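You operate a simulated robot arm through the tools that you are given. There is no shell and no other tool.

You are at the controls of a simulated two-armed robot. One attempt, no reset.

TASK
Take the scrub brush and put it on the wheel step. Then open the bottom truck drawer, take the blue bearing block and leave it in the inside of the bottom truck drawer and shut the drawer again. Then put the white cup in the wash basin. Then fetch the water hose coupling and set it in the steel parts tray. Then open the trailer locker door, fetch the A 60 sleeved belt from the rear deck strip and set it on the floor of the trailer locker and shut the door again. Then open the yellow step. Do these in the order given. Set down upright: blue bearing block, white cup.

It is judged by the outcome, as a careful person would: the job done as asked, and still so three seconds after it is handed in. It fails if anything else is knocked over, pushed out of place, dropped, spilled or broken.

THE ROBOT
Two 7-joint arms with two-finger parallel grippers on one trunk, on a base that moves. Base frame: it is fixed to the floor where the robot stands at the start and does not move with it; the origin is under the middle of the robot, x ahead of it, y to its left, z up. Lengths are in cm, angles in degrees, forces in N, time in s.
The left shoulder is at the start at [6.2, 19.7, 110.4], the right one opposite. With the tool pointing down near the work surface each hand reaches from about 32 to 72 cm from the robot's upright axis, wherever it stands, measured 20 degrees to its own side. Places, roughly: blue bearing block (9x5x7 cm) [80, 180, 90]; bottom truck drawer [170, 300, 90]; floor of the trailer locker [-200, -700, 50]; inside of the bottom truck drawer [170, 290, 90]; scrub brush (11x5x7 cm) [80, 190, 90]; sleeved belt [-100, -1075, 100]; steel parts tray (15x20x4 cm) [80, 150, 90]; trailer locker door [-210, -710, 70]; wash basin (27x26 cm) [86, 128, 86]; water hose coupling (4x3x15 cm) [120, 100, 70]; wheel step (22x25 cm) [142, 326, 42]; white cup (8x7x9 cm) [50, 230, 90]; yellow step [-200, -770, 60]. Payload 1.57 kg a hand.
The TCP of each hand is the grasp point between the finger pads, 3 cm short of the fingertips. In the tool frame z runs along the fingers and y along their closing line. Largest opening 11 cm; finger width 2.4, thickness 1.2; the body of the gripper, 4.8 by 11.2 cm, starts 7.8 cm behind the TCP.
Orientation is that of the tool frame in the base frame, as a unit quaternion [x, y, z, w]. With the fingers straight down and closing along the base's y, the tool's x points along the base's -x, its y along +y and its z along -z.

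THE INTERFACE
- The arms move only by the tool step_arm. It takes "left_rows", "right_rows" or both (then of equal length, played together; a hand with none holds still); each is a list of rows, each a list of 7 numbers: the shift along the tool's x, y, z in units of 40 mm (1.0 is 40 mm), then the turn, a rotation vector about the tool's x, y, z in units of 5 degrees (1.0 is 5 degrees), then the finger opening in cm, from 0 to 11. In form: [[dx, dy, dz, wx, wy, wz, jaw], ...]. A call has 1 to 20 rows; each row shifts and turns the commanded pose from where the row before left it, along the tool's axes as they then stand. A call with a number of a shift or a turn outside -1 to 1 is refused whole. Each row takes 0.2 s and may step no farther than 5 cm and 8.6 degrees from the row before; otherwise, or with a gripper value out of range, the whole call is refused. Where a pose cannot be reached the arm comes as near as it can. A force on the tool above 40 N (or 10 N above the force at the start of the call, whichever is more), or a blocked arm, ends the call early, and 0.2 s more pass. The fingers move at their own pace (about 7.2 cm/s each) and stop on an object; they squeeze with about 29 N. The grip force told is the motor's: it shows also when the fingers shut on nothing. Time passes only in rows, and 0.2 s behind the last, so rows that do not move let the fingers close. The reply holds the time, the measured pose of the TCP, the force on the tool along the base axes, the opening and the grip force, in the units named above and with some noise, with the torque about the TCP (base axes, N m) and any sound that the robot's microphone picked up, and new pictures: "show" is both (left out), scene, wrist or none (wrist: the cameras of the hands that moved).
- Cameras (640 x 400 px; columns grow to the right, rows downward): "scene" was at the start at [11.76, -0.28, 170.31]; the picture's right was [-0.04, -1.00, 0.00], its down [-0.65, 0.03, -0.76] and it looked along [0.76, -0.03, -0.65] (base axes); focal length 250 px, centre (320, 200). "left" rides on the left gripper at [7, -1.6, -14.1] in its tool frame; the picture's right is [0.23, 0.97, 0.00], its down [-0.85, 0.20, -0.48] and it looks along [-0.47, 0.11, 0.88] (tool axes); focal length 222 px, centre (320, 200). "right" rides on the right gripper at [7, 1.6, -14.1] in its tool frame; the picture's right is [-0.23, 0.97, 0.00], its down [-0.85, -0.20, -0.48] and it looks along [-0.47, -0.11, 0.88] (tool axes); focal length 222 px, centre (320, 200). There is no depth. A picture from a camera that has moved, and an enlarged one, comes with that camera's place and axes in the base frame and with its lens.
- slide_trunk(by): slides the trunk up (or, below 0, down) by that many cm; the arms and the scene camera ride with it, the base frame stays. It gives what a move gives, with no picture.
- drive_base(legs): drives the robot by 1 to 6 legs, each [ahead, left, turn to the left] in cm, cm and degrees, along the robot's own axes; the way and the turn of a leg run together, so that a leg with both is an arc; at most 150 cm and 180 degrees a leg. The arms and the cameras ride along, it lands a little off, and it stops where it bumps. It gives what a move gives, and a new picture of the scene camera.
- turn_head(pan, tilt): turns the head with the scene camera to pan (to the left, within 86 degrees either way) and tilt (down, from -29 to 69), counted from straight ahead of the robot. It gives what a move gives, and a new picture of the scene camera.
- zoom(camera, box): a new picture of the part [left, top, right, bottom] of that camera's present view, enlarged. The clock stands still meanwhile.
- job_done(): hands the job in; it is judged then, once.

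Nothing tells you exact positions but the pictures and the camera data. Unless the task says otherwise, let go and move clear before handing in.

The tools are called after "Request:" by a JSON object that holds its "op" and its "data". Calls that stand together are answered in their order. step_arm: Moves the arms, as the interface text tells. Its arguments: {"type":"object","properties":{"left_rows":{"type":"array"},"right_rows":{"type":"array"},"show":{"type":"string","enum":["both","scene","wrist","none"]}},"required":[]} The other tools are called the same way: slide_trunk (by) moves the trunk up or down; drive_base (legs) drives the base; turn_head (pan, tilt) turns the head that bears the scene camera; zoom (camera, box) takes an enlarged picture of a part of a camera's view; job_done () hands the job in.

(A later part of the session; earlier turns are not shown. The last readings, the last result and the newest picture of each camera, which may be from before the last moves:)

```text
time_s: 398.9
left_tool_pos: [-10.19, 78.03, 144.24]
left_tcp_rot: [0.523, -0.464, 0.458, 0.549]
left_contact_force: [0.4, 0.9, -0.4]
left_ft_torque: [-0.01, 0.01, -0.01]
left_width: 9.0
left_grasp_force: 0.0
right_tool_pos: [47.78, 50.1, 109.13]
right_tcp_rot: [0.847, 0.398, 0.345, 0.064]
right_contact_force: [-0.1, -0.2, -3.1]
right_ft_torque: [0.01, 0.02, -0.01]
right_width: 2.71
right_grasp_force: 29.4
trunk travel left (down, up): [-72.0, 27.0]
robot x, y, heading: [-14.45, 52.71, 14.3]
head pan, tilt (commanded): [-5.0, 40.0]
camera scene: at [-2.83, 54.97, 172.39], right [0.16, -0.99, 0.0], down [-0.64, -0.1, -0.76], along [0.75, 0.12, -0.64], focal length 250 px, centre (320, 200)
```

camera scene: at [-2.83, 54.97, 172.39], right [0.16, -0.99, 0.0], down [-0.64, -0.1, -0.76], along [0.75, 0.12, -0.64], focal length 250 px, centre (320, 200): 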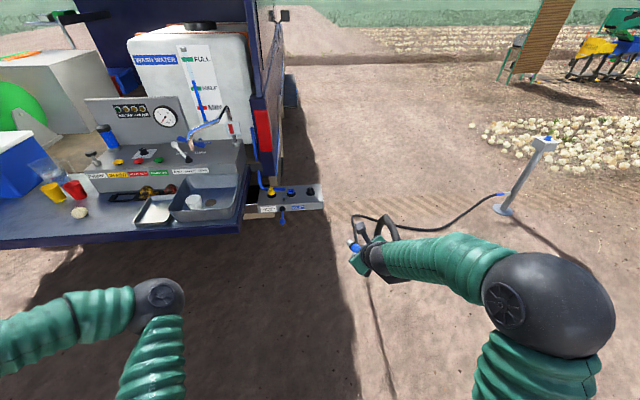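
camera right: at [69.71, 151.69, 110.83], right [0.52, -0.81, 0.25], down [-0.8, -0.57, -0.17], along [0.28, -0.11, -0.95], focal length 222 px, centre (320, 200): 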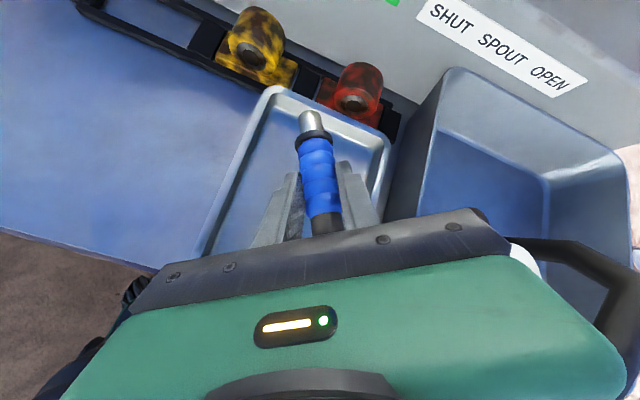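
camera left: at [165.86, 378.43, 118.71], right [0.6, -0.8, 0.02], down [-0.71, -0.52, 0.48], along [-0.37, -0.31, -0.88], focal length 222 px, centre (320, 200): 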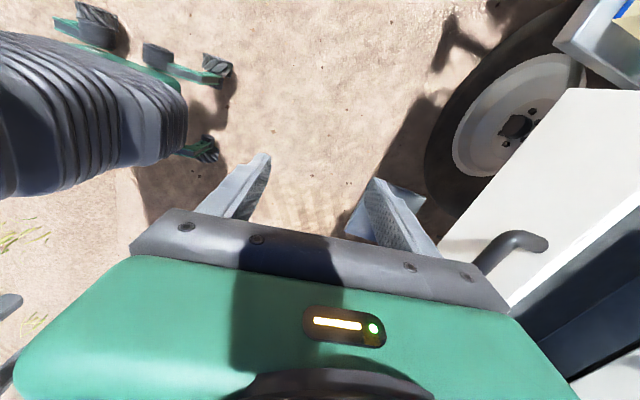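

Request:
{"op": "zoom", "data": {"camera": "scene", "box": [320, 170, 560, 330]}}

Request:
{"op": "zoom", "data": {"camera": "left", "box": [0, 60, 240, 260]}}

```text
2.50 times, centred on (440, 250) of scene
camera zoom: at [-2.83, 54.97, 172.39], right [0.16, -0.99, 0.0], down [-0.64, -0.1, -0.76], along [0.75, 0.12, -0.64], focal length 624 px, centre (20, 75)
```

zoom: 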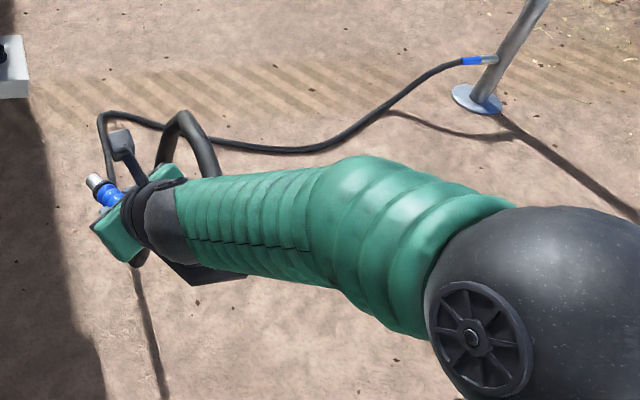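

```text
2.00 times, centred on (120, 160) of left
camera zoom: at [-7.04, 92.11, 150.52], right [-0.93, 0.04, 0.37], down [-0.31, 0.47, -0.83], along [-0.2, -0.88, -0.42], focal length 444 px, centre (720, 280)
```

zoom: 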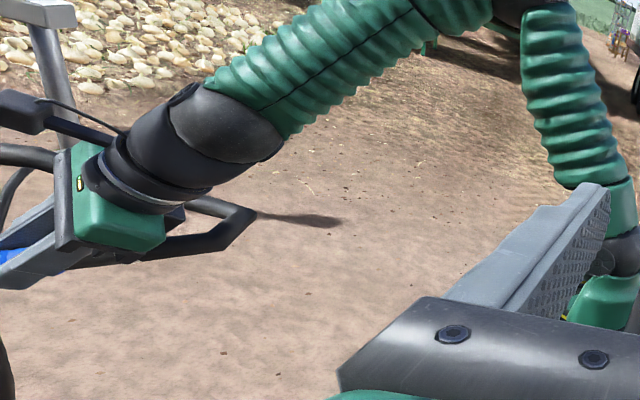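

The hose is light but makes a loop on the right of the hand. I unroll a bit, lower the hand below tailgate level here, and travel left behind the tailgate so the hose trails under it.

Request:
{"op": "step_arm", "data": {"right_rows": [[0, 0, 0, 0, 0, -0.9, 1], [0, 0, 0, 0, 0, -0.95, 1], [0, 0, 0, 0, 0, -0.95, 1], [0, 0, 0, 0, 0, -0.95, 1], [0, 0, 0, 0, 0, -0.95, 1], [0, 0, 0, 0, 0, 0, 1]], "show": "none"}}

Request:
{"op": "slide_trunk", "data": {"by": -40}}

Request:
{"op": "turn_head", "data": {"pan": -5, "tilt": 35}}

```text
time_s: 400.3
left_tool_pos: [-10.26, 78.03, 144.23]
left_tcp_rot: [0.523, -0.464, 0.458, 0.549]
left_contact_force: [0.3, -0.4, 0.6]
left_ft_torque: [0.01, -0.04, 0.01]
left_width: 9.02
left_grasp_force: 0.0
right_tool_pos: [47.76, 50.07, 109.12]
right_tcp_rot: [0.748, 0.563, 0.325, 0.133]
right_contact_force: [0.2, 0.0, -3.7]
right_ft_torque: [0.02, 0.05, 0.02]
right_width: 2.73
right_grasp_force: 29.2
trunk travel left (down, up): [-72.0, 27.0]
robot x, y, heading: [-14.46, 52.44, 14.5]
head pan, tilt (commanded): [-5.0, 40.0]
```

```text
time_s: 404.1
left_tool_pos: [-10.3, 78.03, 104.21]
left_tcp_rot: [0.522, -0.464, 0.458, 0.55]
left_contact_force: [0.4, 0.2, 0.5]
left_ft_torque: [0.01, 0.02, -0.01]
left_width: 9.01
left_grasp_force: 0.1
right_tool_pos: [47.74, 49.92, 69.22]
right_tcp_rot: [0.748, 0.562, 0.325, 0.132]
right_contact_force: [-0.5, 1.1, -2.0]
right_ft_torque: [-0.01, 0.05, 0.0]
right_width: 2.74
right_grasp_force: 28.8
trunk travel left (down, up): [-32.0, 67.0]
robot x, y, heading: [-14.68, 52.77, 14.4]
head pan, tilt (commanded): [-5.0, 40.0]
```

```text
time_s: 404.8
left_tool_pos: [-10.29, 78.02, 104.35]
left_tcp_rot: [0.522, -0.465, 0.458, 0.549]
left_contact_force: [0.0, 0.0, 0.6]
left_ft_torque: [0.02, -0.03, 0.01]
left_width: 8.99
left_grasp_force: 0.1
right_tool_pos: [47.75, 49.93, 69.14]
right_tcp_rot: [0.749, 0.563, 0.325, 0.133]
right_contact_force: [-0.4, 0.7, -3.1]
right_ft_torque: [0.01, 0.03, 0.01]
right_width: 2.74
right_grasp_force: 29.1
trunk travel left (down, up): [-32.0, 67.0]
robot x, y, heading: [-14.76, 53.07, 14.5]
head pan, tilt (commanded): [-5.0, 35.0]
camera scene: at [-2.61, 55.0, 133.14], right [0.16, -0.99, 0.0], down [-0.57, -0.09, -0.82], along [0.81, 0.13, -0.58], focal length 250 px, centre (320, 200)
```

scene: 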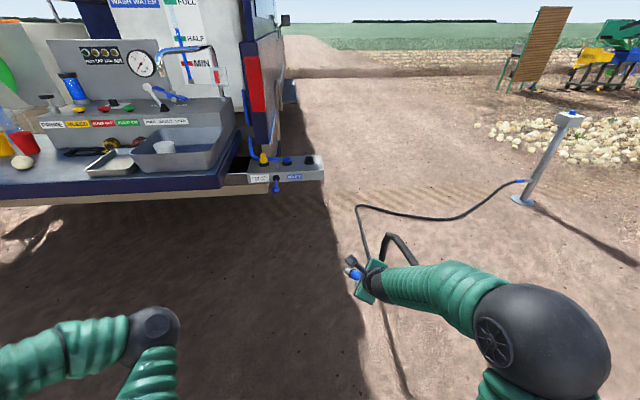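

The hose rises from the ground at about [178, 49] to the hand. I now travel left at low height behind the tailgate.

Request:
{"op": "drive_base", "data": {"legs": [[0, 58, 0], [0, 58, 0]]}}

Request:
{"op": "turn_head", "data": {"pan": -30, "tilt": 35}}

```text
time_s: 411.1
left_tool_pos: [-37.39, 192.3, 104.23]
left_tcp_rot: [0.52, -0.468, 0.453, 0.553]
left_contact_force: [0.4, -0.6, 0.0]
left_ft_torque: [0.0, -0.02, 0.0]
left_width: 8.99
left_grasp_force: 0.0
right_tool_pos: [20.05, 163.21, 69.06]
right_tcp_rot: [0.753, 0.557, 0.324, 0.136]
right_contact_force: [-0.5, 0.0, -2.5]
right_ft_torque: [0.02, 0.05, 0.0]
right_width: 2.74
right_grasp_force: 29.0
trunk travel left (down, up): [-32.0, 67.0]
robot x, y, heading: [-41.81, 167.19, 13.6]
head pan, tilt (commanded): [-5.0, 35.0]
camera scene: at [-30.22, 169.04, 133.15], right [0.15, -0.99, 0.0], down [-0.57, -0.08, -0.82], along [0.81, 0.12, -0.58], focal length 250 px, centre (320, 200)
```

scene: 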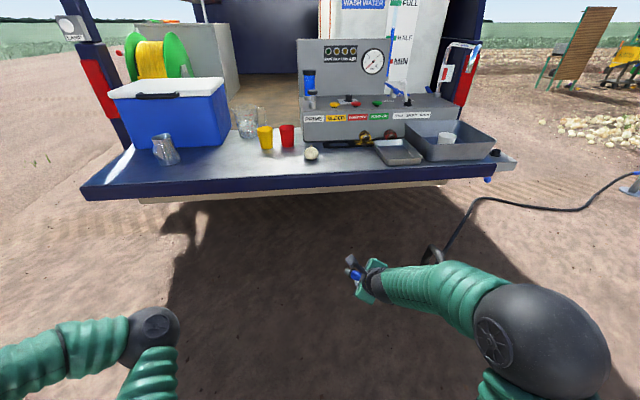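

```text
time_s: 412.0
left_tool_pos: [-37.66, 192.43, 104.2]
left_tcp_rot: [0.519, -0.468, 0.454, 0.552]
left_contact_force: [-0.3, -0.6, -0.6]
left_ft_torque: [0.01, -0.02, 0.0]
left_width: 9.03
left_grasp_force: 0.0
right_tool_pos: [19.97, 163.51, 69.19]
right_tcp_rot: [0.752, 0.557, 0.325, 0.136]
right_contact_force: [-0.5, 0.7, -2.3]
right_ft_torque: [0.01, 0.02, 0.0]
right_width: 2.72
right_grasp_force: 28.7
trunk travel left (down, up): [-32.0, 67.0]
robot x, y, heading: [-42.12, 166.93, 13.3]
head pan, tilt (commanded): [-30.0, 35.0]
camera scene: at [-30.54, 165.47, 133.15], right [-0.29, -0.96, 0.0], down [-0.55, 0.16, -0.82], along [0.78, -0.23, -0.57], focal length 250 px, centre (320, 200)
```

scene: 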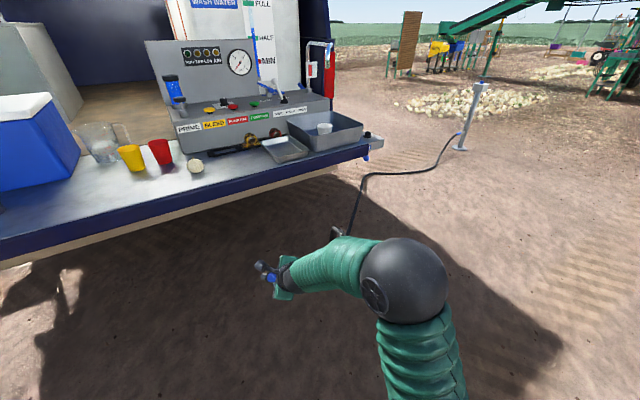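

The hose just follows from a fixed ground point without pulling. I turn, raise the trunk again and bring the coupling over the tray from behind.

Request:
{"op": "drive_base", "data": {"legs": [[0, 0, -27.6]]}}

Request:
{"op": "slide_trunk", "data": {"by": 40}}

Request:
{"op": "drive_base", "data": {"legs": [[40, 21, 0]]}}

Request:
{"op": "turn_head", "data": {"pan": 0, "tilt": 45}}

```text
time_s: 413.8
left_tool_pos: [-26.46, 187.38, 104.31]
left_tcp_rot: [0.392, -0.578, 0.31, 0.645]
left_contact_force: [0.5, 0.2, 0.0]
left_ft_torque: [0.0, 0.01, -0.01]
left_width: 9.01
left_grasp_force: 0.0
right_tool_pos: [11.31, 135.08, 69.3]
right_tcp_rot: [0.863, 0.362, 0.283, 0.208]
right_contact_force: [-0.1, -0.2, -2.3]
right_ft_torque: [-0.01, 0.01, -0.01]
right_width: 2.72
right_grasp_force: 28.7
trunk travel left (down, up): [-32.0, 67.0]
robot x, y, heading: [-42.11, 167.01, -13.9]
head pan, tilt (commanded): [-30.0, 35.0]
camera scene: at [-32.62, 160.28, 133.15], right [-0.7, -0.72, 0.0], down [-0.41, 0.4, -0.82], along [0.59, -0.57, -0.57], focal length 250 px, centre (320, 200)
```

scene: 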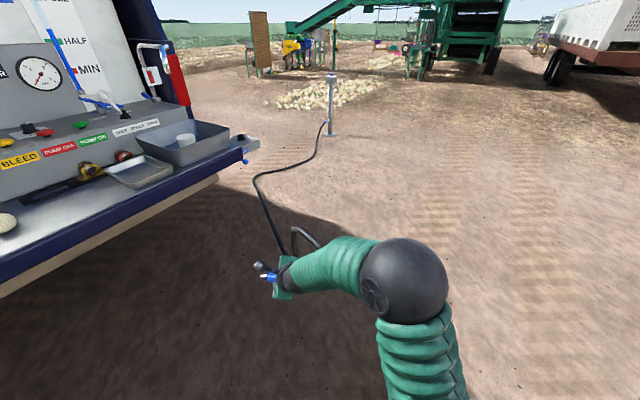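

```text
time_s: 417.6
left_tool_pos: [-26.58, 187.36, 144.26]
left_tcp_rot: [0.393, -0.578, 0.31, 0.644]
left_contact_force: [0.1, 1.0, -0.6]
left_ft_torque: [-0.03, 0.02, 0.03]
left_width: 9.02
left_grasp_force: 0.0
right_tool_pos: [11.16, 135.15, 109.34]
right_tcp_rot: [0.863, 0.362, 0.283, 0.209]
right_contact_force: [-0.5, -0.3, -3.0]
right_ft_torque: [0.02, 0.04, 0.03]
right_width: 2.72
right_grasp_force: 29.0
trunk travel left (down, up): [-72.0, 27.0]
robot x, y, heading: [-42.35, 167.16, -14.1]
head pan, tilt (commanded): [-30.0, 35.0]
```

```text
time_s: 420.3
left_tool_pos: [16.78, 197.92, 144.32]
left_tcp_rot: [0.394, -0.579, 0.311, 0.643]
left_contact_force: [0.2, -0.4, 0.4]
left_ft_torque: [-0.03, -0.03, 0.02]
left_width: 8.99
left_grasp_force: 0.0
right_tool_pos: [54.84, 145.81, 109.24]
right_tcp_rot: [0.863, 0.361, 0.285, 0.208]
right_contact_force: [-0.5, -0.3, -3.3]
right_ft_torque: [-0.01, 0.05, 0.0]
right_width: 2.73
right_grasp_force: 29.6
trunk travel left (down, up): [-72.0, 27.0]
robot x, y, heading: [1.22, 178.07, -13.9]
head pan, tilt (commanded): [-30.0, 35.0]
camera scene: at [10.84, 170.75, 173.16], right [-0.69, -0.72, 0.0], down [-0.41, 0.4, -0.82], along [0.59, -0.57, -0.58], focal length 250 px, centre (320, 200)
```

scene: 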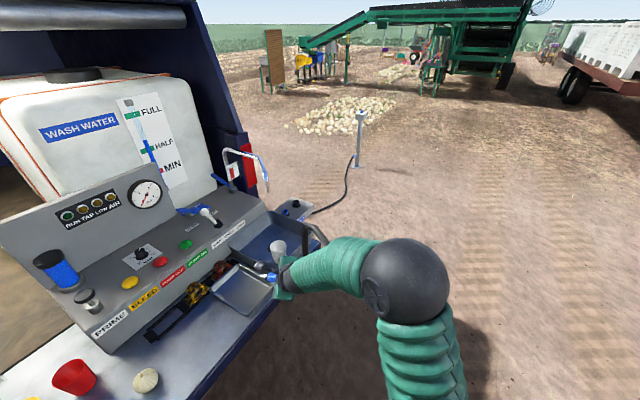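

```text
time_s: 421.3
left_tool_pos: [16.92, 198.27, 144.22]
left_tcp_rot: [0.393, -0.578, 0.311, 0.644]
left_contact_force: [-0.6, -1.0, -0.5]
left_ft_torque: [-0.01, 0.01, -0.01]
left_width: 9.02
left_grasp_force: 0.1
right_tool_pos: [54.91, 146.06, 109.34]
right_tcp_rot: [0.863, 0.363, 0.283, 0.208]
right_contact_force: [0.8, -0.4, -2.7]
right_ft_torque: [0.02, 0.02, 0.03]
right_width: 2.73
right_grasp_force: 28.8
trunk travel left (down, up): [-72.0, 27.0]
robot x, y, heading: [1.58, 178.02, -14.1]
head pan, tilt (commanded): [0.0, 45.0]
camera scene: at [12.71, 175.16, 171.67], right [-0.24, -0.97, 0.0], down [-0.69, 0.17, -0.71], along [0.68, -0.17, -0.71], focal length 250 px, centre (320, 200)
```

scene: 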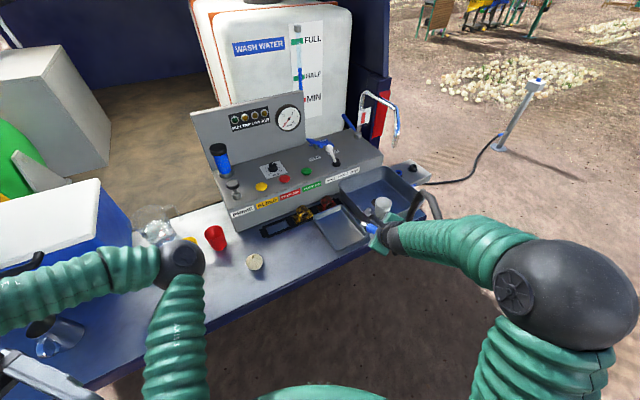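

Request:
{"op": "drive_base", "data": {"legs": [[19, 9, 0]]}}

Request:
{"op": "step_arm", "data": {"right_rows": [[0, 0, 0, 0, 0, 0, 1], [0, 0, 0, 0, 0, 0, 1], [0, 0, 0, 0, 0, 0, 1]], "show": "both"}}

```text
time_s: 422.9
left_tool_pos: [37.64, 202.3, 144.36]
left_tcp_rot: [0.392, -0.58, 0.311, 0.643]
left_contact_force: [-0.6, -1.0, -0.3]
left_ft_torque: [-0.02, 0.0, 0.02]
left_width: 8.99
left_grasp_force: 0.0
right_tool_pos: [75.41, 150.03, 109.4]
right_tcp_rot: [0.864, 0.361, 0.284, 0.209]
right_contact_force: [-0.2, -0.2, -2.6]
right_ft_torque: [0.04, 0.03, 0.02]
right_width: 2.74
right_grasp_force: 28.9
trunk travel left (down, up): [-72.0, 27.0]
robot x, y, heading: [22.34, 182.11, -14.2]
head pan, tilt (commanded): [0.0, 45.0]
camera scene: at [33.04, 179.25, 171.7], right [-0.24, -0.97, 0.0], down [-0.69, 0.17, -0.71], along [0.69, -0.17, -0.71], focal length 250 px, centre (320, 200)
```

scene: 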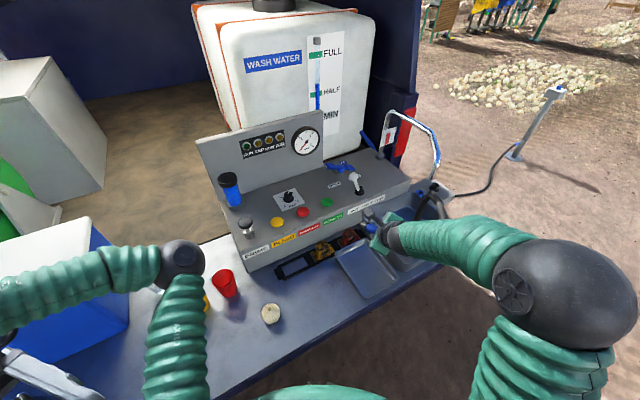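

```text
time_s: 423.7
left_tool_pos: [37.79, 202.31, 144.28]
left_tcp_rot: [0.393, -0.579, 0.311, 0.644]
left_contact_force: [-0.4, -0.4, 0.3]
left_ft_torque: [0.0, 0.0, -0.04]
left_width: 9.01
left_grasp_force: 0.1
right_tool_pos: [75.69, 150.03, 109.29]
right_tcp_rot: [0.864, 0.359, 0.284, 0.209]
right_contact_force: [-0.4, -0.3, -2.4]
right_ft_torque: [0.06, 0.04, -0.02]
right_width: 2.74
right_grasp_force: 28.8
trunk travel left (down, up): [-72.0, 27.0]
robot x, y, heading: [21.95, 181.84, -14.3]
head pan, tilt (commanded): [0.0, 45.0]
camera scene: at [33.66, 179.28, 171.66], right [-0.24, -0.97, 0.0], down [-0.69, 0.17, -0.7], along [0.68, -0.17, -0.71], focal length 250 px, centre (320, 200)
camera right: at [71.47, 156.32, 123.18], right [0.36, -0.8, 0.47], down [-0.9, -0.43, -0.04], along [0.24, -0.41, -0.88], focal length 222 px, centre (320, 200)
```

scene: 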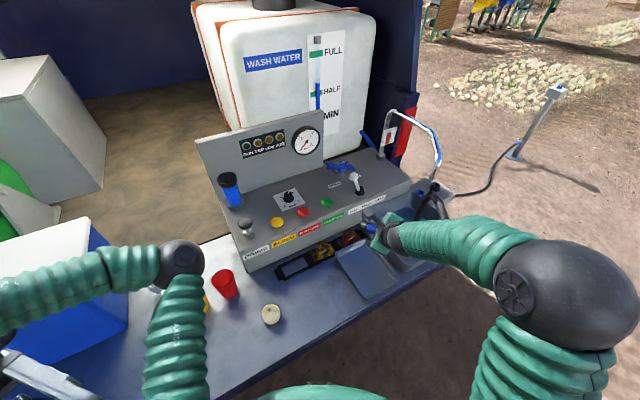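
right: 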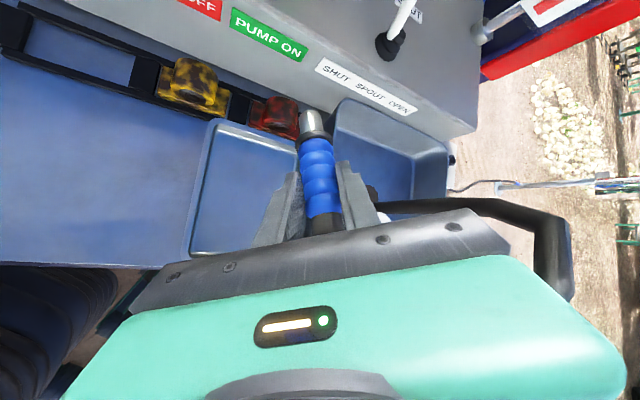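

The coupling is right over the tray, aligned along it. I lower it.

Request:
{"op": "step_arm", "data": {"right_rows": [[-0.13, -0.21, 0.28, 0, 0, 0, 1], [-0.256, -0.424, 0.563, 0, 0, 0, 1], [-0.256, -0.424, 0.563, 0, 0, 0, 1], [-0.256, -0.424, 0.563, 0, 0, 0, 1], [-0.256, -0.424, 0.563, 0, 0, 0, 1], [-0.13, -0.21, 0.28, 0, 0, 0, 1], [0, 0, 0, 0, 0, 0, 1]]}}

```text
time_s: 425.3
left_tool_pos: [37.58, 202.5, 144.23]
left_tcp_rot: [0.392, -0.579, 0.311, 0.644]
left_contact_force: [0.2, -0.7, 0.7]
left_ft_torque: [-0.01, 0.03, 0.0]
left_width: 9.01
left_grasp_force: 0.0
right_tool_pos: [75.52, 150.0, 94.31]
right_tcp_rot: [0.863, 0.361, 0.285, 0.209]
right_contact_force: [0.1, -0.3, -3.1]
right_ft_torque: [0.0, 0.04, 0.04]
right_width: 2.76
right_grasp_force: 29.0
trunk travel left (down, up): [-72.0, 27.0]
robot x, y, heading: [22.24, 182.11, -14.3]
head pan, tilt (commanded): [0.0, 45.0]
camera scene: at [33.53, 179.39, 171.67], right [-0.24, -0.97, 0.0], down [-0.69, 0.17, -0.71], along [0.68, -0.17, -0.71], focal length 250 px, centre (320, 200)
camera right: at [71.31, 156.29, 108.25], right [0.36, -0.8, 0.47], down [-0.9, -0.43, -0.04], along [0.24, -0.41, -0.88], focal length 222 px, centre (320, 200)
```

scene: 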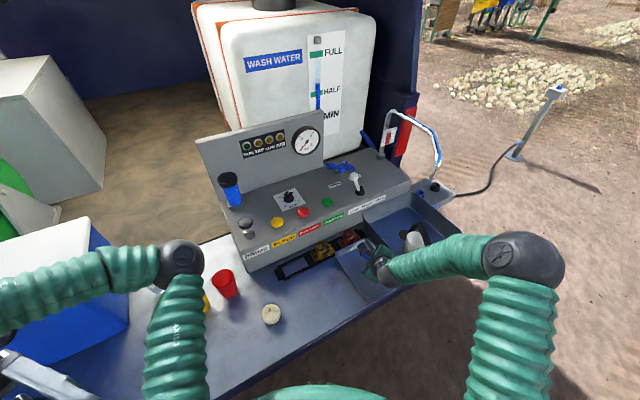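
right: 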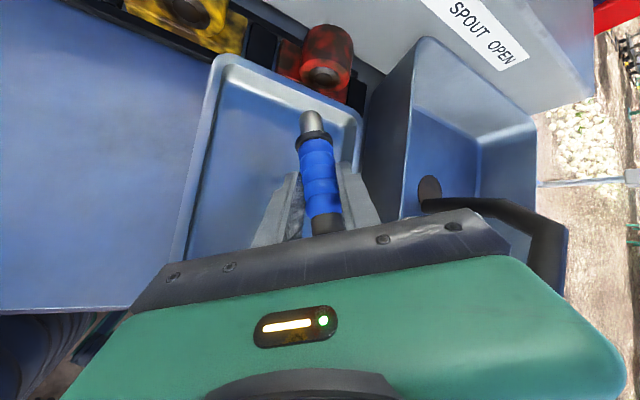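

Request:
{"op": "zoom", "data": {"camera": "scene", "box": [320, 180, 480, 310]}}

```text
3.08 times, centred on (400, 245) of scene
camera zoom: at [33.53, 179.39, 171.67], right [-0.24, -0.97, 0.0], down [-0.69, 0.17, -0.71], along [0.68, -0.17, -0.71], focal length 769 px, centre (74, 62)
```

zoom: 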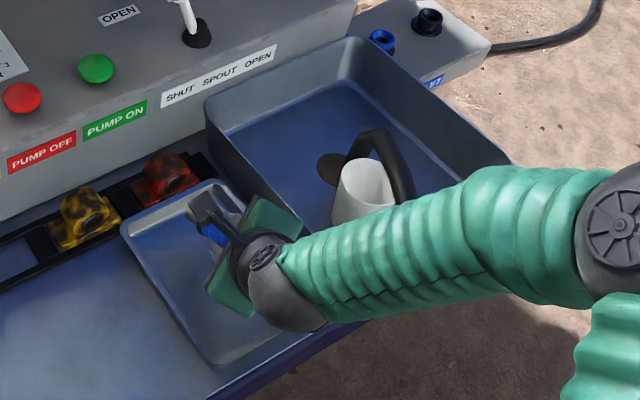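

The hose visibly passes through without disturbing anything; the cup stands fine. I lower the last centimetres slowly.

Request:
{"op": "step_arm", "data": {"right_rows": [[-0.085, -0.14, 0.188, 0, 0, 0, 1], [-0.085, -0.14, 0.188, 0, 0, 0, 1], [-0.034, -0.056, 0.075, 0, 0, 0, 1], [-0.034, -0.056, 0.075, 0, 0, 0, 1], [-0.034, -0.056, 0.075, 0, 0, 0, 1], [-0.034, -0.056, 0.075, 0, 0, 0, 1], [-0.034, -0.056, 0.075, 0, 0, 0, 1], [-0.034, -0.056, 0.075, 0, 0, 0, 1]], "show": "wrist"}}

```text
time_s: 427.1
left_tool_pos: [37.42, 202.55, 144.22]
left_tcp_rot: [0.392, -0.579, 0.312, 0.643]
left_contact_force: [-0.2, 0.0, 0.1]
left_ft_torque: [-0.02, 0.01, -0.02]
left_width: 9.02
left_grasp_force: 0.1
right_tool_pos: [75.57, 150.04, 90.26]
right_tcp_rot: [0.863, 0.36, 0.285, 0.212]
right_contact_force: [0.0, -0.8, 12.9]
right_ft_torque: [0.28, -0.92, -0.04]
right_width: 2.74
right_grasp_force: 28.6
trunk travel left (down, up): [-72.0, 27.0]
robot x, y, heading: [22.07, 181.98, -14.1]
head pan, tilt (commanded): [0.0, 45.0]
camera right: at [71.35, 156.34, 104.05], right [0.36, -0.8, 0.48], down [-0.9, -0.43, -0.05], along [0.24, -0.42, -0.88], focal length 222 px, centre (320, 200)
```

right: 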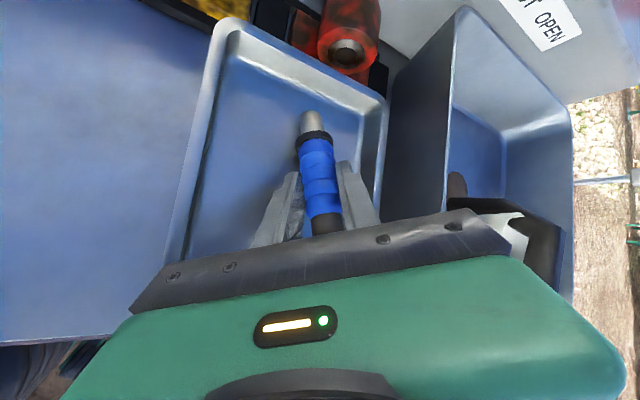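

Tip is touching. I roll a little more to lay the coupling flatter while easing down.

Request:
{"op": "step_arm", "data": {"right_rows": [[-0.01, -0.015, 0.02, 0, 0, 0.8, 1], [-0.01, -0.02, 0.03, 0, 0, 0.8, 1], [-0.01, -0.02, 0.03, 0, 0, 0.8, 1], [-0.01, -0.02, 0.03, 0, 0, 0.8, 1], [-0.01, -0.02, 0.03, 0, 0, 0.8, 1], [-0.01, -0.02, 0.03, 0, 0, 0.8, 1], [0, 0, 0, 0, 0, 0, 1]], "show": "wrist"}}

```text
time_s: 428.7
left_tool_pos: [37.59, 202.66, 144.2]
left_tcp_rot: [0.392, -0.579, 0.312, 0.643]
left_contact_force: [-0.4, 0.3, -0.2]
left_ft_torque: [0.03, 0.05, -0.01]
left_width: 8.99
left_grasp_force: 0.1
right_tool_pos: [75.65, 150.14, 89.27]
right_tcp_rot: [0.92, 0.173, 0.321, 0.146]
right_contact_force: [-1.2, 2.3, 10.8]
right_ft_torque: [0.05, -0.53, 0.06]
right_width: 2.71
right_grasp_force: 28.8
trunk travel left (down, up): [-72.0, 27.0]
robot x, y, heading: [22.17, 182.19, -14.0]
head pan, tilt (commanded): [0.0, 45.0]
camera right: at [71.98, 153.83, 104.27], right [0.05, -0.97, 0.25], down [-0.98, -0.1, -0.18], along [0.2, -0.23, -0.95], focal length 222 px, centre (320, 200)
```

right: 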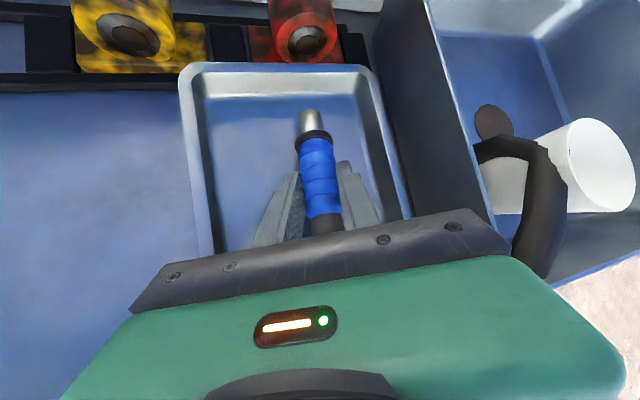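

Now it lies almost flat in the tray. I open the fingers slowly.

Request:
{"op": "step_arm", "data": {"right_rows": [[0, 0, 0, 0, 0, 0, 3.0], [0, 0, 0, 0, 0, 0, 3.6], [0, 0, 0, 0, 0, 0, 4.4], [0, 0, 0, 0, 0, 0, 5.2], [0, 0, 0, 0, 0, 0, 5.6], [0, 0, 0, 0, 0, 0, 5.6]], "show": "wrist"}}

```text
time_s: 430.1
left_tool_pos: [37.54, 202.35, 144.35]
left_tcp_rot: [0.392, -0.58, 0.312, 0.643]
left_contact_force: [-0.2, -0.4, -0.1]
left_ft_torque: [0.0, 0.05, 0.02]
left_width: 9.0
left_grasp_force: 0.1
right_tool_pos: [75.64, 150.11, 89.48]
right_tcp_rot: [0.919, 0.174, 0.322, 0.146]
right_contact_force: [3.7, -8.8, 24.0]
right_ft_torque: [0.13, -0.26, -0.1]
right_width: 4.07
right_grasp_force: 0.0
trunk travel left (down, up): [-72.0, 27.0]
robot x, y, heading: [22.06, 182.2, -14.2]
head pan, tilt (commanded): [0.0, 45.0]
camera right: at [71.97, 153.63, 104.34], right [0.05, -0.97, 0.25], down [-0.98, -0.1, -0.18], along [0.2, -0.23, -0.95], focal length 222 px, centre (320, 200)
```

right: 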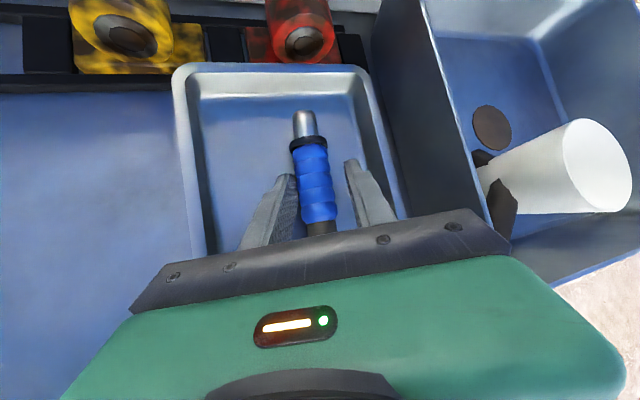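

Request:
{"op": "step_arm", "data": {"right_rows": [[0.04, 0.028, -0.056, 0, 0, 0, 4.6], [0.04, 0.028, -0.056, 0, 0, 0, 5], [0.04, 0.028, -0.056, 0, 0, 0, 5.4], [0.04, 0.028, -0.056, 0, 0, 0, 5.6], [0, 0, 0, 0, 0, 0, 5.6]], "show": "wrist"}}

```text
time_s: 431.3
left_tool_pos: [37.66, 202.53, 144.2]
left_tcp_rot: [0.392, -0.579, 0.311, 0.644]
left_contact_force: [0.1, -0.3, -0.2]
left_ft_torque: [0.01, -0.01, -0.01]
left_width: 9.0
left_grasp_force: 0.1
right_tool_pos: [75.62, 150.22, 90.39]
right_tcp_rot: [0.92, 0.174, 0.32, 0.146]
right_contact_force: [-0.3, -0.3, 0.1]
right_ft_torque: [-0.01, -0.02, 0.0]
right_width: 5.63
right_grasp_force: 0.0
trunk travel left (down, up): [-72.0, 27.0]
robot x, y, heading: [22.22, 182.05, -14.2]
head pan, tilt (commanded): [0.0, 45.0]
camera right: at [72.1, 153.76, 105.36], right [0.05, -0.97, 0.25], down [-0.98, -0.1, -0.18], along [0.19, -0.23, -0.95], focal length 222 px, centre (320, 200)
```

right: 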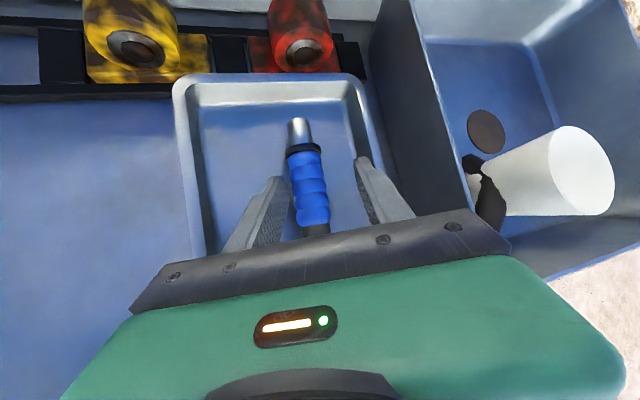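

The coupling lies in the tray. I withdraw the hand back and up along its axis.

Request:
{"op": "step_arm", "data": {"right_rows": [[0, 0, -0.3, 0, 0, 0, 5.6], [0, 0, -0.5, 0, 0, 0, 6], [0, 0, -0.6, 0, 0, 0, 7], [0, 0, -0.7, 0, 0, 0, 7], [0.2, 0.2, -0.7, 0, 0, 0, 7], [0.3, 0.3, -0.7, 0, 0, 0, 7], [0.3, 0.3, -0.6, 0, 0, 0, 7]]}}

Request:
{"op": "zoom", "data": {"camera": "scene", "box": [310, 180, 480, 310]}}

```text
time_s: 432.9
left_tool_pos: [37.59, 202.67, 144.24]
left_tcp_rot: [0.392, -0.579, 0.312, 0.643]
left_contact_force: [-0.7, -0.4, -0.3]
left_ft_torque: [-0.01, 0.01, 0.02]
left_width: 8.98
left_grasp_force: 0.1
right_tool_pos: [68.14, 151.51, 105.77]
right_tcp_rot: [0.92, 0.174, 0.321, 0.146]
right_contact_force: [0.2, 0.4, 0.2]
right_ft_torque: [-0.01, -0.02, -0.02]
right_width: 7.01
right_grasp_force: 0.1
trunk travel left (down, up): [-72.0, 27.0]
robot x, y, heading: [22.44, 182.13, -14.2]
head pan, tilt (commanded): [0.0, 45.0]
camera scene: at [33.3, 179.61, 171.69], right [-0.24, -0.97, 0.0], down [-0.69, 0.17, -0.71], along [0.69, -0.17, -0.71], focal length 250 px, centre (320, 200)
camera right: at [64.44, 155.08, 120.8], right [0.05, -0.97, 0.25], down [-0.98, -0.1, -0.18], along [0.2, -0.23, -0.95], focal length 222 px, centre (320, 200)
```

scene: 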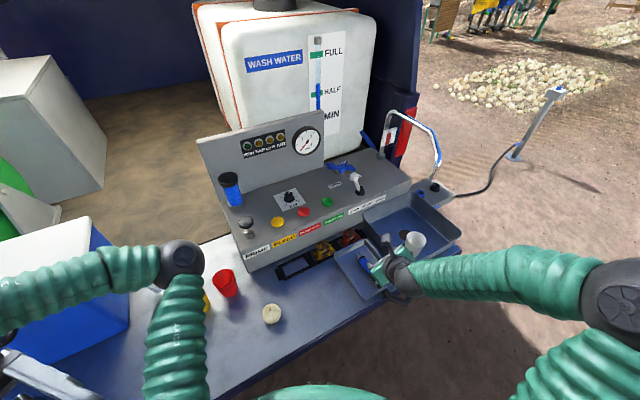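
right: 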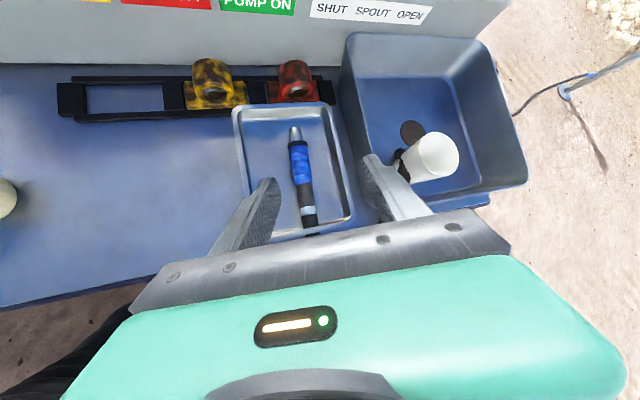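

```text
3.08 times, centred on (395, 245) of scene
camera zoom: at [33.3, 179.61, 171.69], right [-0.24, -0.97, 0.0], down [-0.69, 0.17, -0.71], along [0.69, -0.17, -0.71], focal length 769 px, centre (89, 62)
```

zoom: 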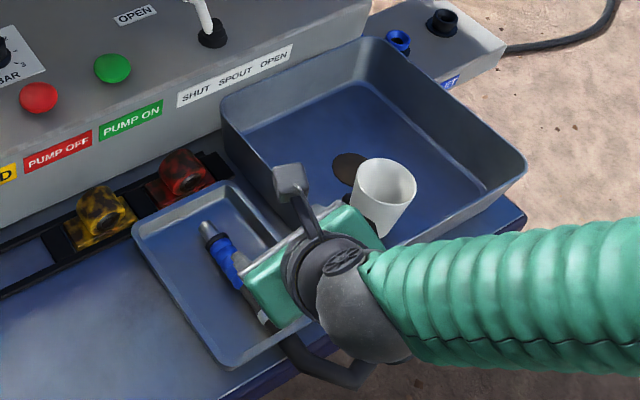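

The coupling rests fully inside the steel tray and the cup is still upright. I back away and restore the right hand to neutral in free space.

Request:
{"op": "drive_base", "data": {"legs": [[-45, -25, 0]]}}

Request:
{"op": "step_arm", "data": {"right_rows": [[0, 0, 0, 0, 0, -1, 8], [0, 0, 0, 0, 0, -1, 8], [0, 0, 0, 0, 0, -1, 8], [0, 0, 0, 0, 0, -1, 8], [0, 0, 0, 0, 0, -1, 8], [0, 0, 0, 0, 0, -1, 8], [0, 0, 0, 0, 0, -1, 8], [0, 0, 0, 0, 0, -1, 8], [0, 0, 0, 0, 0, -1, 8], [0, 0, 0, 0, 0, -1, 8], [0, 0, 0, 0, 0, -1, 8], [0, 0, 0, 0, 0, -1, 8], [0, 0, 0, 0, 0, -1, 8], [0, 0, 0, 0, 0, -1, 8], [0, 0, 0, 0, 0, -1, 8], [0, 0, 0, 0, 0, -1, 8], [0, 0, 0, 0, 0, -1, 8], [0, 0, 0, 0, 0, -1, 8], [0, 0, 0, 0, 0, -1, 8], [0, 0, 0, 0, 0, -1, 8]], "show": "none"}}

Request:
{"op": "step_arm", "data": {"right_rows": [[0, 0, 0, 0, 0, -1, 8], [0, 0, 0, 0, 0, -1, 8], [0, 0, 0, 0, 0, -1, 8], [0, 0, 0, 0, 0, -1, 8], [0, 0, 0, 0, 0, -1, 8], [0, 0, 0, 0, 0, -1, 8], [0, 0, 0, 0, 0, -1, 8], [0, 0, 0, 0, 0, -0.9, 8]], "show": "scene"}}

```text
time_s: 435.9
left_tool_pos: [-12.13, 189.82, 144.16]
left_tcp_rot: [0.396, -0.575, 0.316, 0.642]
left_contact_force: [0.2, -0.1, -0.1]
left_ft_torque: [0.02, -0.01, 0.0]
left_width: 9.01
left_grasp_force: 0.2
right_tool_pos: [18.97, 139.08, 105.76]
right_tcp_rot: [0.919, 0.178, 0.32, 0.145]
right_contact_force: [0.8, 0.5, -0.1]
right_ft_torque: [0.02, -0.01, -0.01]
right_width: 7.0
right_grasp_force: 0.0
trunk travel left (down, up): [-72.0, 27.0]
robot x, y, heading: [-27.44, 169.15, -13.5]
head pan, tilt (commanded): [0.0, 45.0]
camera scene: at [-15.95, 166.79, 171.66], right [-0.23, -0.97, 0.0], down [-0.69, 0.16, -0.7], along [0.69, -0.17, -0.71], focal length 250 px, centre (320, 200)
```

scene: 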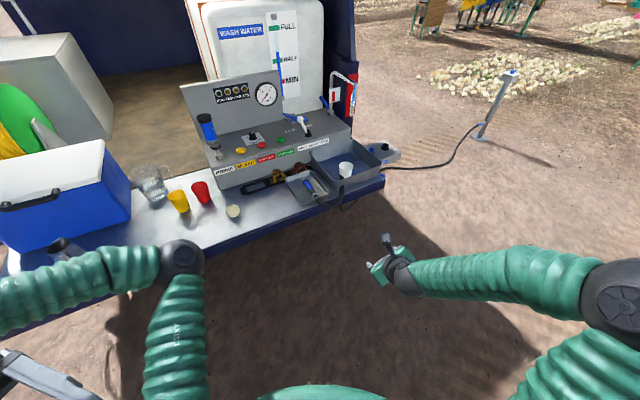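

```text
time_s: 440.1
left_tool_pos: [-12.43, 189.73, 144.28]
left_tcp_rot: [0.396, -0.576, 0.315, 0.642]
left_contact_force: [-0.3, -0.3, 0.2]
left_ft_torque: [-0.01, 0.01, 0.0]
left_width: 9.01
left_grasp_force: 0.1
right_tool_pos: [18.67, 138.8, 105.84]
right_tcp_rot: [0.454, 0.819, 0.096, 0.339]
right_contact_force: [0.2, -0.8, 0.5]
right_ft_torque: [-0.01, 0.02, -0.01]
right_width: 8.02
right_grasp_force: 0.0
trunk travel left (down, up): [-72.0, 27.0]
robot x, y, heading: [-27.81, 169.24, -13.7]
head pan, tilt (commanded): [0.0, 45.0]
```

```text
time_s: 441.9
left_tool_pos: [-12.34, 189.59, 144.28]
left_tcp_rot: [0.396, -0.576, 0.315, 0.642]
left_contact_force: [-0.1, 0.7, 1.1]
left_ft_torque: [0.01, 0.0, 0.0]
left_width: 9.01
left_grasp_force: 0.0
right_tool_pos: [18.58, 138.74, 105.81]
right_tcp_rot: [0.15, 0.923, -0.025, 0.353]
right_contact_force: [-0.7, 0.0, 0.2]
right_ft_torque: [0.01, -0.01, 0.02]
right_width: 7.98
right_grasp_force: 0.1
trunk travel left (down, up): [-72.0, 27.0]
robot x, y, heading: [-27.49, 168.94, -13.4]
head pan, tilt (commanded): [0.0, 45.0]
camera scene: at [-16.22, 166.5, 171.67], right [-0.23, -0.97, 0.0], down [-0.69, 0.16, -0.71], along [0.69, -0.16, -0.71], focal length 250 px, centre (320, 200)
```

scene: 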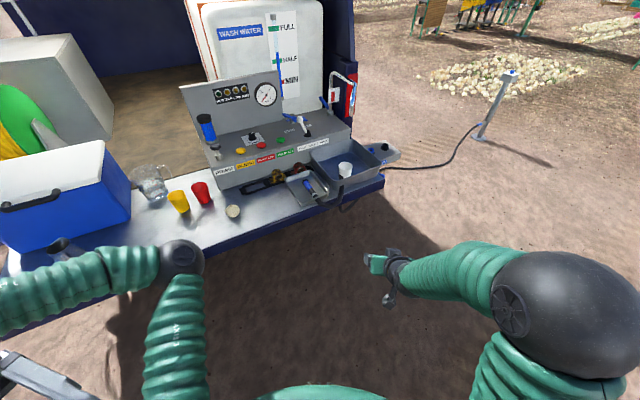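

Request:
{"op": "zoom", "data": {"camera": "scene", "box": [240, 130, 420, 240]}}

Request:
{"op": "step_arm", "data": {"right_rows": [[0, 0, 0, 0, 1, 0, 8], [0, 0, 0, 0, 1, 0, 8], [0, 0, 0, 0, 1, 0, 8], [0, 0, 0, 0, 1, 0, 8], [0, 0, 0, 0, 1, 0, 8], [0, 0, 0, 0, 1, 0, 8], [0, 0, 0, 0, 1, 0, 8], [0, 0, 0, 0, 1, 0, 8], [0, 0, 0, 0, 0.3, 0, 8]], "show": "wrist"}}

```text
3.56 times, centred on (330, 185) of scene
camera zoom: at [-16.22, 166.5, 171.67], right [-0.23, -0.97, 0.0], down [-0.69, 0.16, -0.71], along [0.69, -0.16, -0.71], focal length 888 px, centre (284, 253)
```

zoom: 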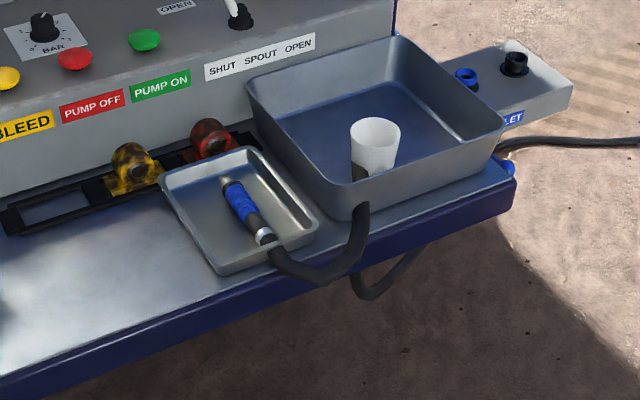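

```text
time_s: 443.9
left_tool_pos: [-12.46, 189.58, 144.22]
left_tcp_rot: [0.395, -0.577, 0.315, 0.642]
left_contact_force: [0.3, -0.1, 0.9]
left_ft_torque: [0.03, 0.0, 0.01]
left_width: 8.99
left_grasp_force: 0.1
right_tool_pos: [18.74, 138.85, 105.77]
right_tcp_rot: [0.15, 0.988, 0.03, 0.001]
right_contact_force: [-0.3, -0.1, -0.3]
right_ft_torque: [0.03, 0.01, -0.02]
right_width: 7.98
right_grasp_force: 0.1
trunk travel left (down, up): [-72.0, 27.0]
robot x, y, heading: [-27.46, 168.85, -13.7]
head pan, tilt (commanded): [0.0, 45.0]
camera right: at [12.33, 141.46, 120.07], right [0.5, 0.86, 0.06], down [0.75, -0.47, 0.46], along [0.42, -0.19, -0.89], focal length 222 px, centre (320, 200)
```

right: 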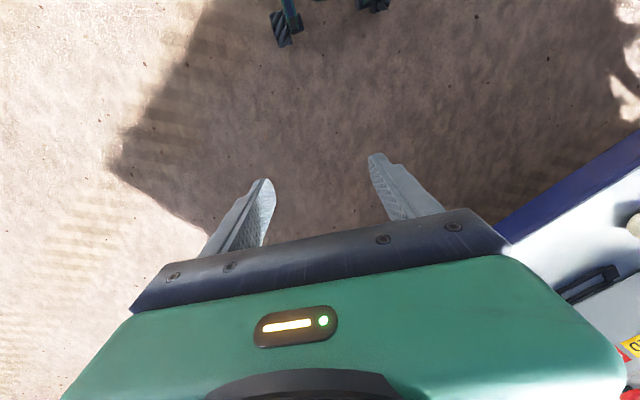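

The coupling, cup and everything on the tailgate look right. Next I drive toward the trailer; first I level the right hand, then turn and drive in stages.

Request:
{"op": "step_arm", "data": {"right_rows": [[0.5, 0, -0.3, 0.68, 0, -0.72, 8], [0.7, 0, -0.3, 0, 0, 0, 8], [0.7, 0, 0, 0, 0, 0, 8], [0.5, 0, 0, 0, 0, 0, 8]], "show": "none"}}

Request:
{"op": "drive_base", "data": {"legs": [[0, 0, -104.3], [150, 0, 0], [150, 0, 0]]}}

Request:
{"op": "turn_head", "data": {"pan": 10, "tilt": 12}}

```text
time_s: 444.9
left_tool_pos: [-12.43, 189.58, 144.26]
left_tcp_rot: [0.394, -0.577, 0.315, 0.642]
left_contact_force: [-0.5, -0.1, -0.7]
left_ft_torque: [-0.02, -0.02, 0.02]
left_width: 9.0
left_grasp_force: 0.1
right_tool_pos: [9.15, 141.16, 108.11]
right_tcp_rot: [0.118, 0.993, 0.002, -0.001]
right_contact_force: [0.1, 0.2, -0.4]
right_ft_torque: [0.03, 0.0, -0.03]
right_width: 8.01
right_grasp_force: 0.0
trunk travel left (down, up): [-72.0, 27.0]
robot x, y, heading: [-27.37, 169.29, -13.3]
head pan, tilt (commanded): [0.0, 45.0]
```

```text
time_s: 464.1
left_tool_pos: [-166.18, -116.62, 144.33]
left_tcp_rot: [0.226, 0.662, 0.327, -0.636]
left_contact_force: [0.1, -1.0, -0.5]
left_ft_torque: [0.02, -0.02, -0.01]
left_width: 8.99
left_grasp_force: 0.0
right_tool_pos: [-218.79, -123.47, 108.03]
right_tcp_rot: [0.867, 0.499, 0.003, 0.0]
right_contact_force: [-0.2, 0.3, 0.0]
right_ft_torque: [0.02, -0.01, 0.02]
right_width: 8.01
right_grasp_force: 0.1
trunk travel left (down, up): [-72.0, 27.0]
robot x, y, heading: [-181.57, -96.8, -120.0]
head pan, tilt (commanded): [0.0, 45.0]
camera scene: at [-187.22, -106.16, 171.68], right [-0.87, 0.5, 0.0], down [0.35, 0.61, -0.71], along [-0.35, -0.61, -0.71], focal length 250 px, centre (320, 200)
```

scene: 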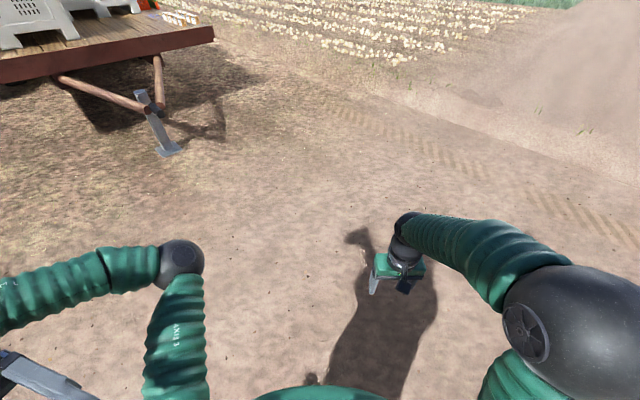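

```text
time_s: 465.1
left_tool_pos: [-166.18, -116.49, 144.24]
left_tcp_rot: [0.227, 0.662, 0.326, -0.636]
left_contact_force: [0.0, 0.1, 0.5]
left_ft_torque: [0.0, 0.01, -0.01]
left_width: 8.98
left_grasp_force: 0.0
right_tool_pos: [-218.91, -123.49, 107.88]
right_tcp_rot: [0.866, 0.5, 0.003, 0.0]
right_contact_force: [-0.1, 0.4, 0.7]
right_ft_torque: [0.0, 0.03, 0.03]
right_width: 7.99
right_grasp_force: 0.1
trunk travel left (down, up): [-72.0, 27.0]
robot x, y, heading: [-181.77, -96.45, -120.1]
head pan, tilt (commanded): [10.0, 12.0]
camera scene: at [-186.36, -107.95, 176.83], right [-0.94, 0.34, 0.0], down [0.07, 0.2, -0.98], along [-0.33, -0.92, -0.21], focal length 250 px, centre (320, 200)
```

scene: 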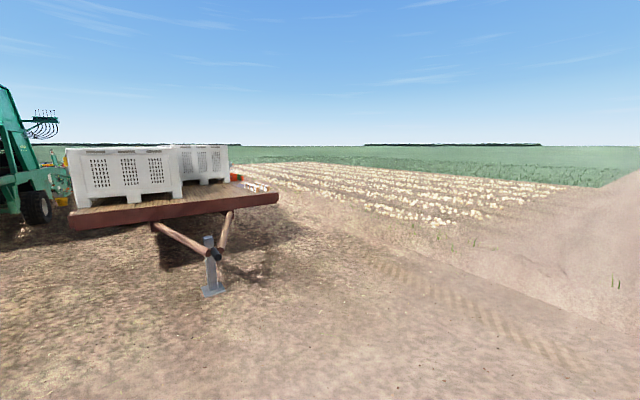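

The trailer's right (west) side starts near [-264, -531] and its axis heads about -77°. I drive around to its west side.

Request:
{"op": "drive_base", "data": {"legs": [[0, 0, 9], [150, 0, 0], [150, 0, 0], [150, 0, 0]]}}

Request:
{"op": "turn_head", "data": {"pan": 45, "tilt": 15}}

```text
time_s: 487.3
left_tool_pos: [-330.38, -533.99, 144.23]
left_tcp_rot: [0.182, 0.675, 0.283, -0.656]
left_contact_force: [0.2, -0.2, -0.2]
left_ft_torque: [-0.01, 0.0, 0.01]
left_width: 9.01
left_grasp_force: 0.0
right_tool_pos: [-381.83, -547.74, 108.13]
right_tcp_rot: [0.832, 0.554, 0.001, 0.001]
right_contact_force: [-0.1, -0.8, 0.1]
right_ft_torque: [-0.02, 0.01, 0.01]
right_width: 8.01
right_grasp_force: 0.1
trunk travel left (down, up): [-72.0, 27.0]
robot x, y, heading: [-348.45, -516.24, -112.3]
head pan, tilt (commanded): [10.0, 12.0]
camera scene: at [-351.55, -528.14, 176.85], right [-0.98, 0.22, 0.0], down [0.04, 0.2, -0.98], along [-0.21, -0.95, -0.21], focal length 250 px, centre (320, 200)
```

scene: 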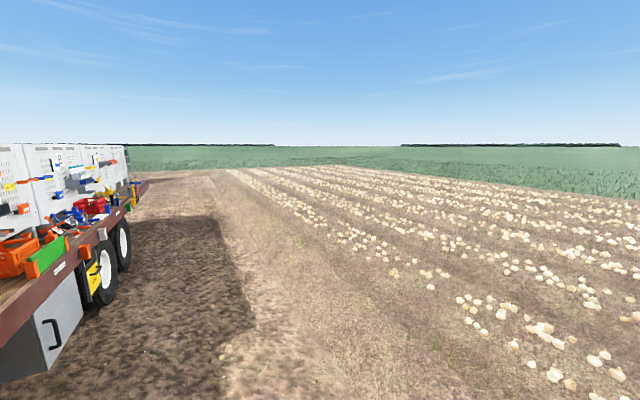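

```text
time_s: 488.3
left_tool_pos: [-330.42, -533.99, 144.29]
left_tcp_rot: [0.182, 0.675, 0.283, -0.657]
left_contact_force: [0.7, -0.6, 0.3]
left_ft_torque: [0.01, -0.02, 0.02]
left_width: 9.0
left_grasp_force: 0.1
right_tool_pos: [-381.72, -547.98, 108.12]
right_tcp_rot: [0.832, 0.554, 0.001, 0.001]
right_contact_force: [0.2, -0.5, -0.1]
right_ft_torque: [0.0, -0.04, 0.0]
right_width: 7.98
right_grasp_force: 0.1
trunk travel left (down, up): [-72.0, 27.0]
robot x, y, heading: [-348.58, -516.05, -112.5]
head pan, tilt (commanded): [45.0, 15.0]
camera scene: at [-345.98, -527.73, 176.36], right [-0.92, -0.38, 0.0], down [-0.1, 0.24, -0.97], along [0.37, -0.89, -0.26], focal length 250 px, centre (320, 200)
```

scene: 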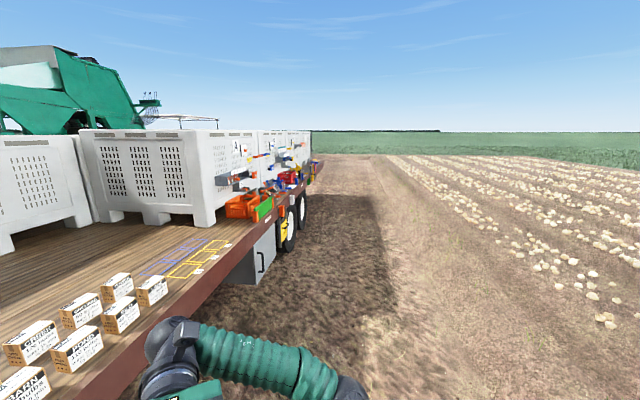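

Request:
{"op": "zoom", "data": {"camera": "scene", "box": [200, 140, 340, 300]}}

```text
2.50 times, centred on (270, 220) of scene
camera zoom: at [-345.98, -527.73, 176.36], right [-0.92, -0.38, 0.0], down [-0.1, 0.24, -0.97], along [0.37, -0.89, -0.26], focal length 624 px, centre (445, 150)
```

zoom: 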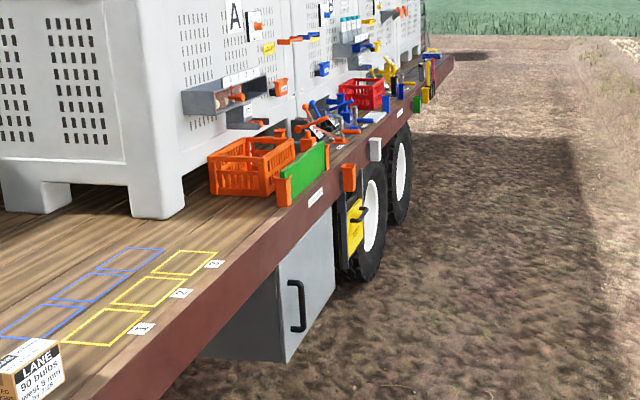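

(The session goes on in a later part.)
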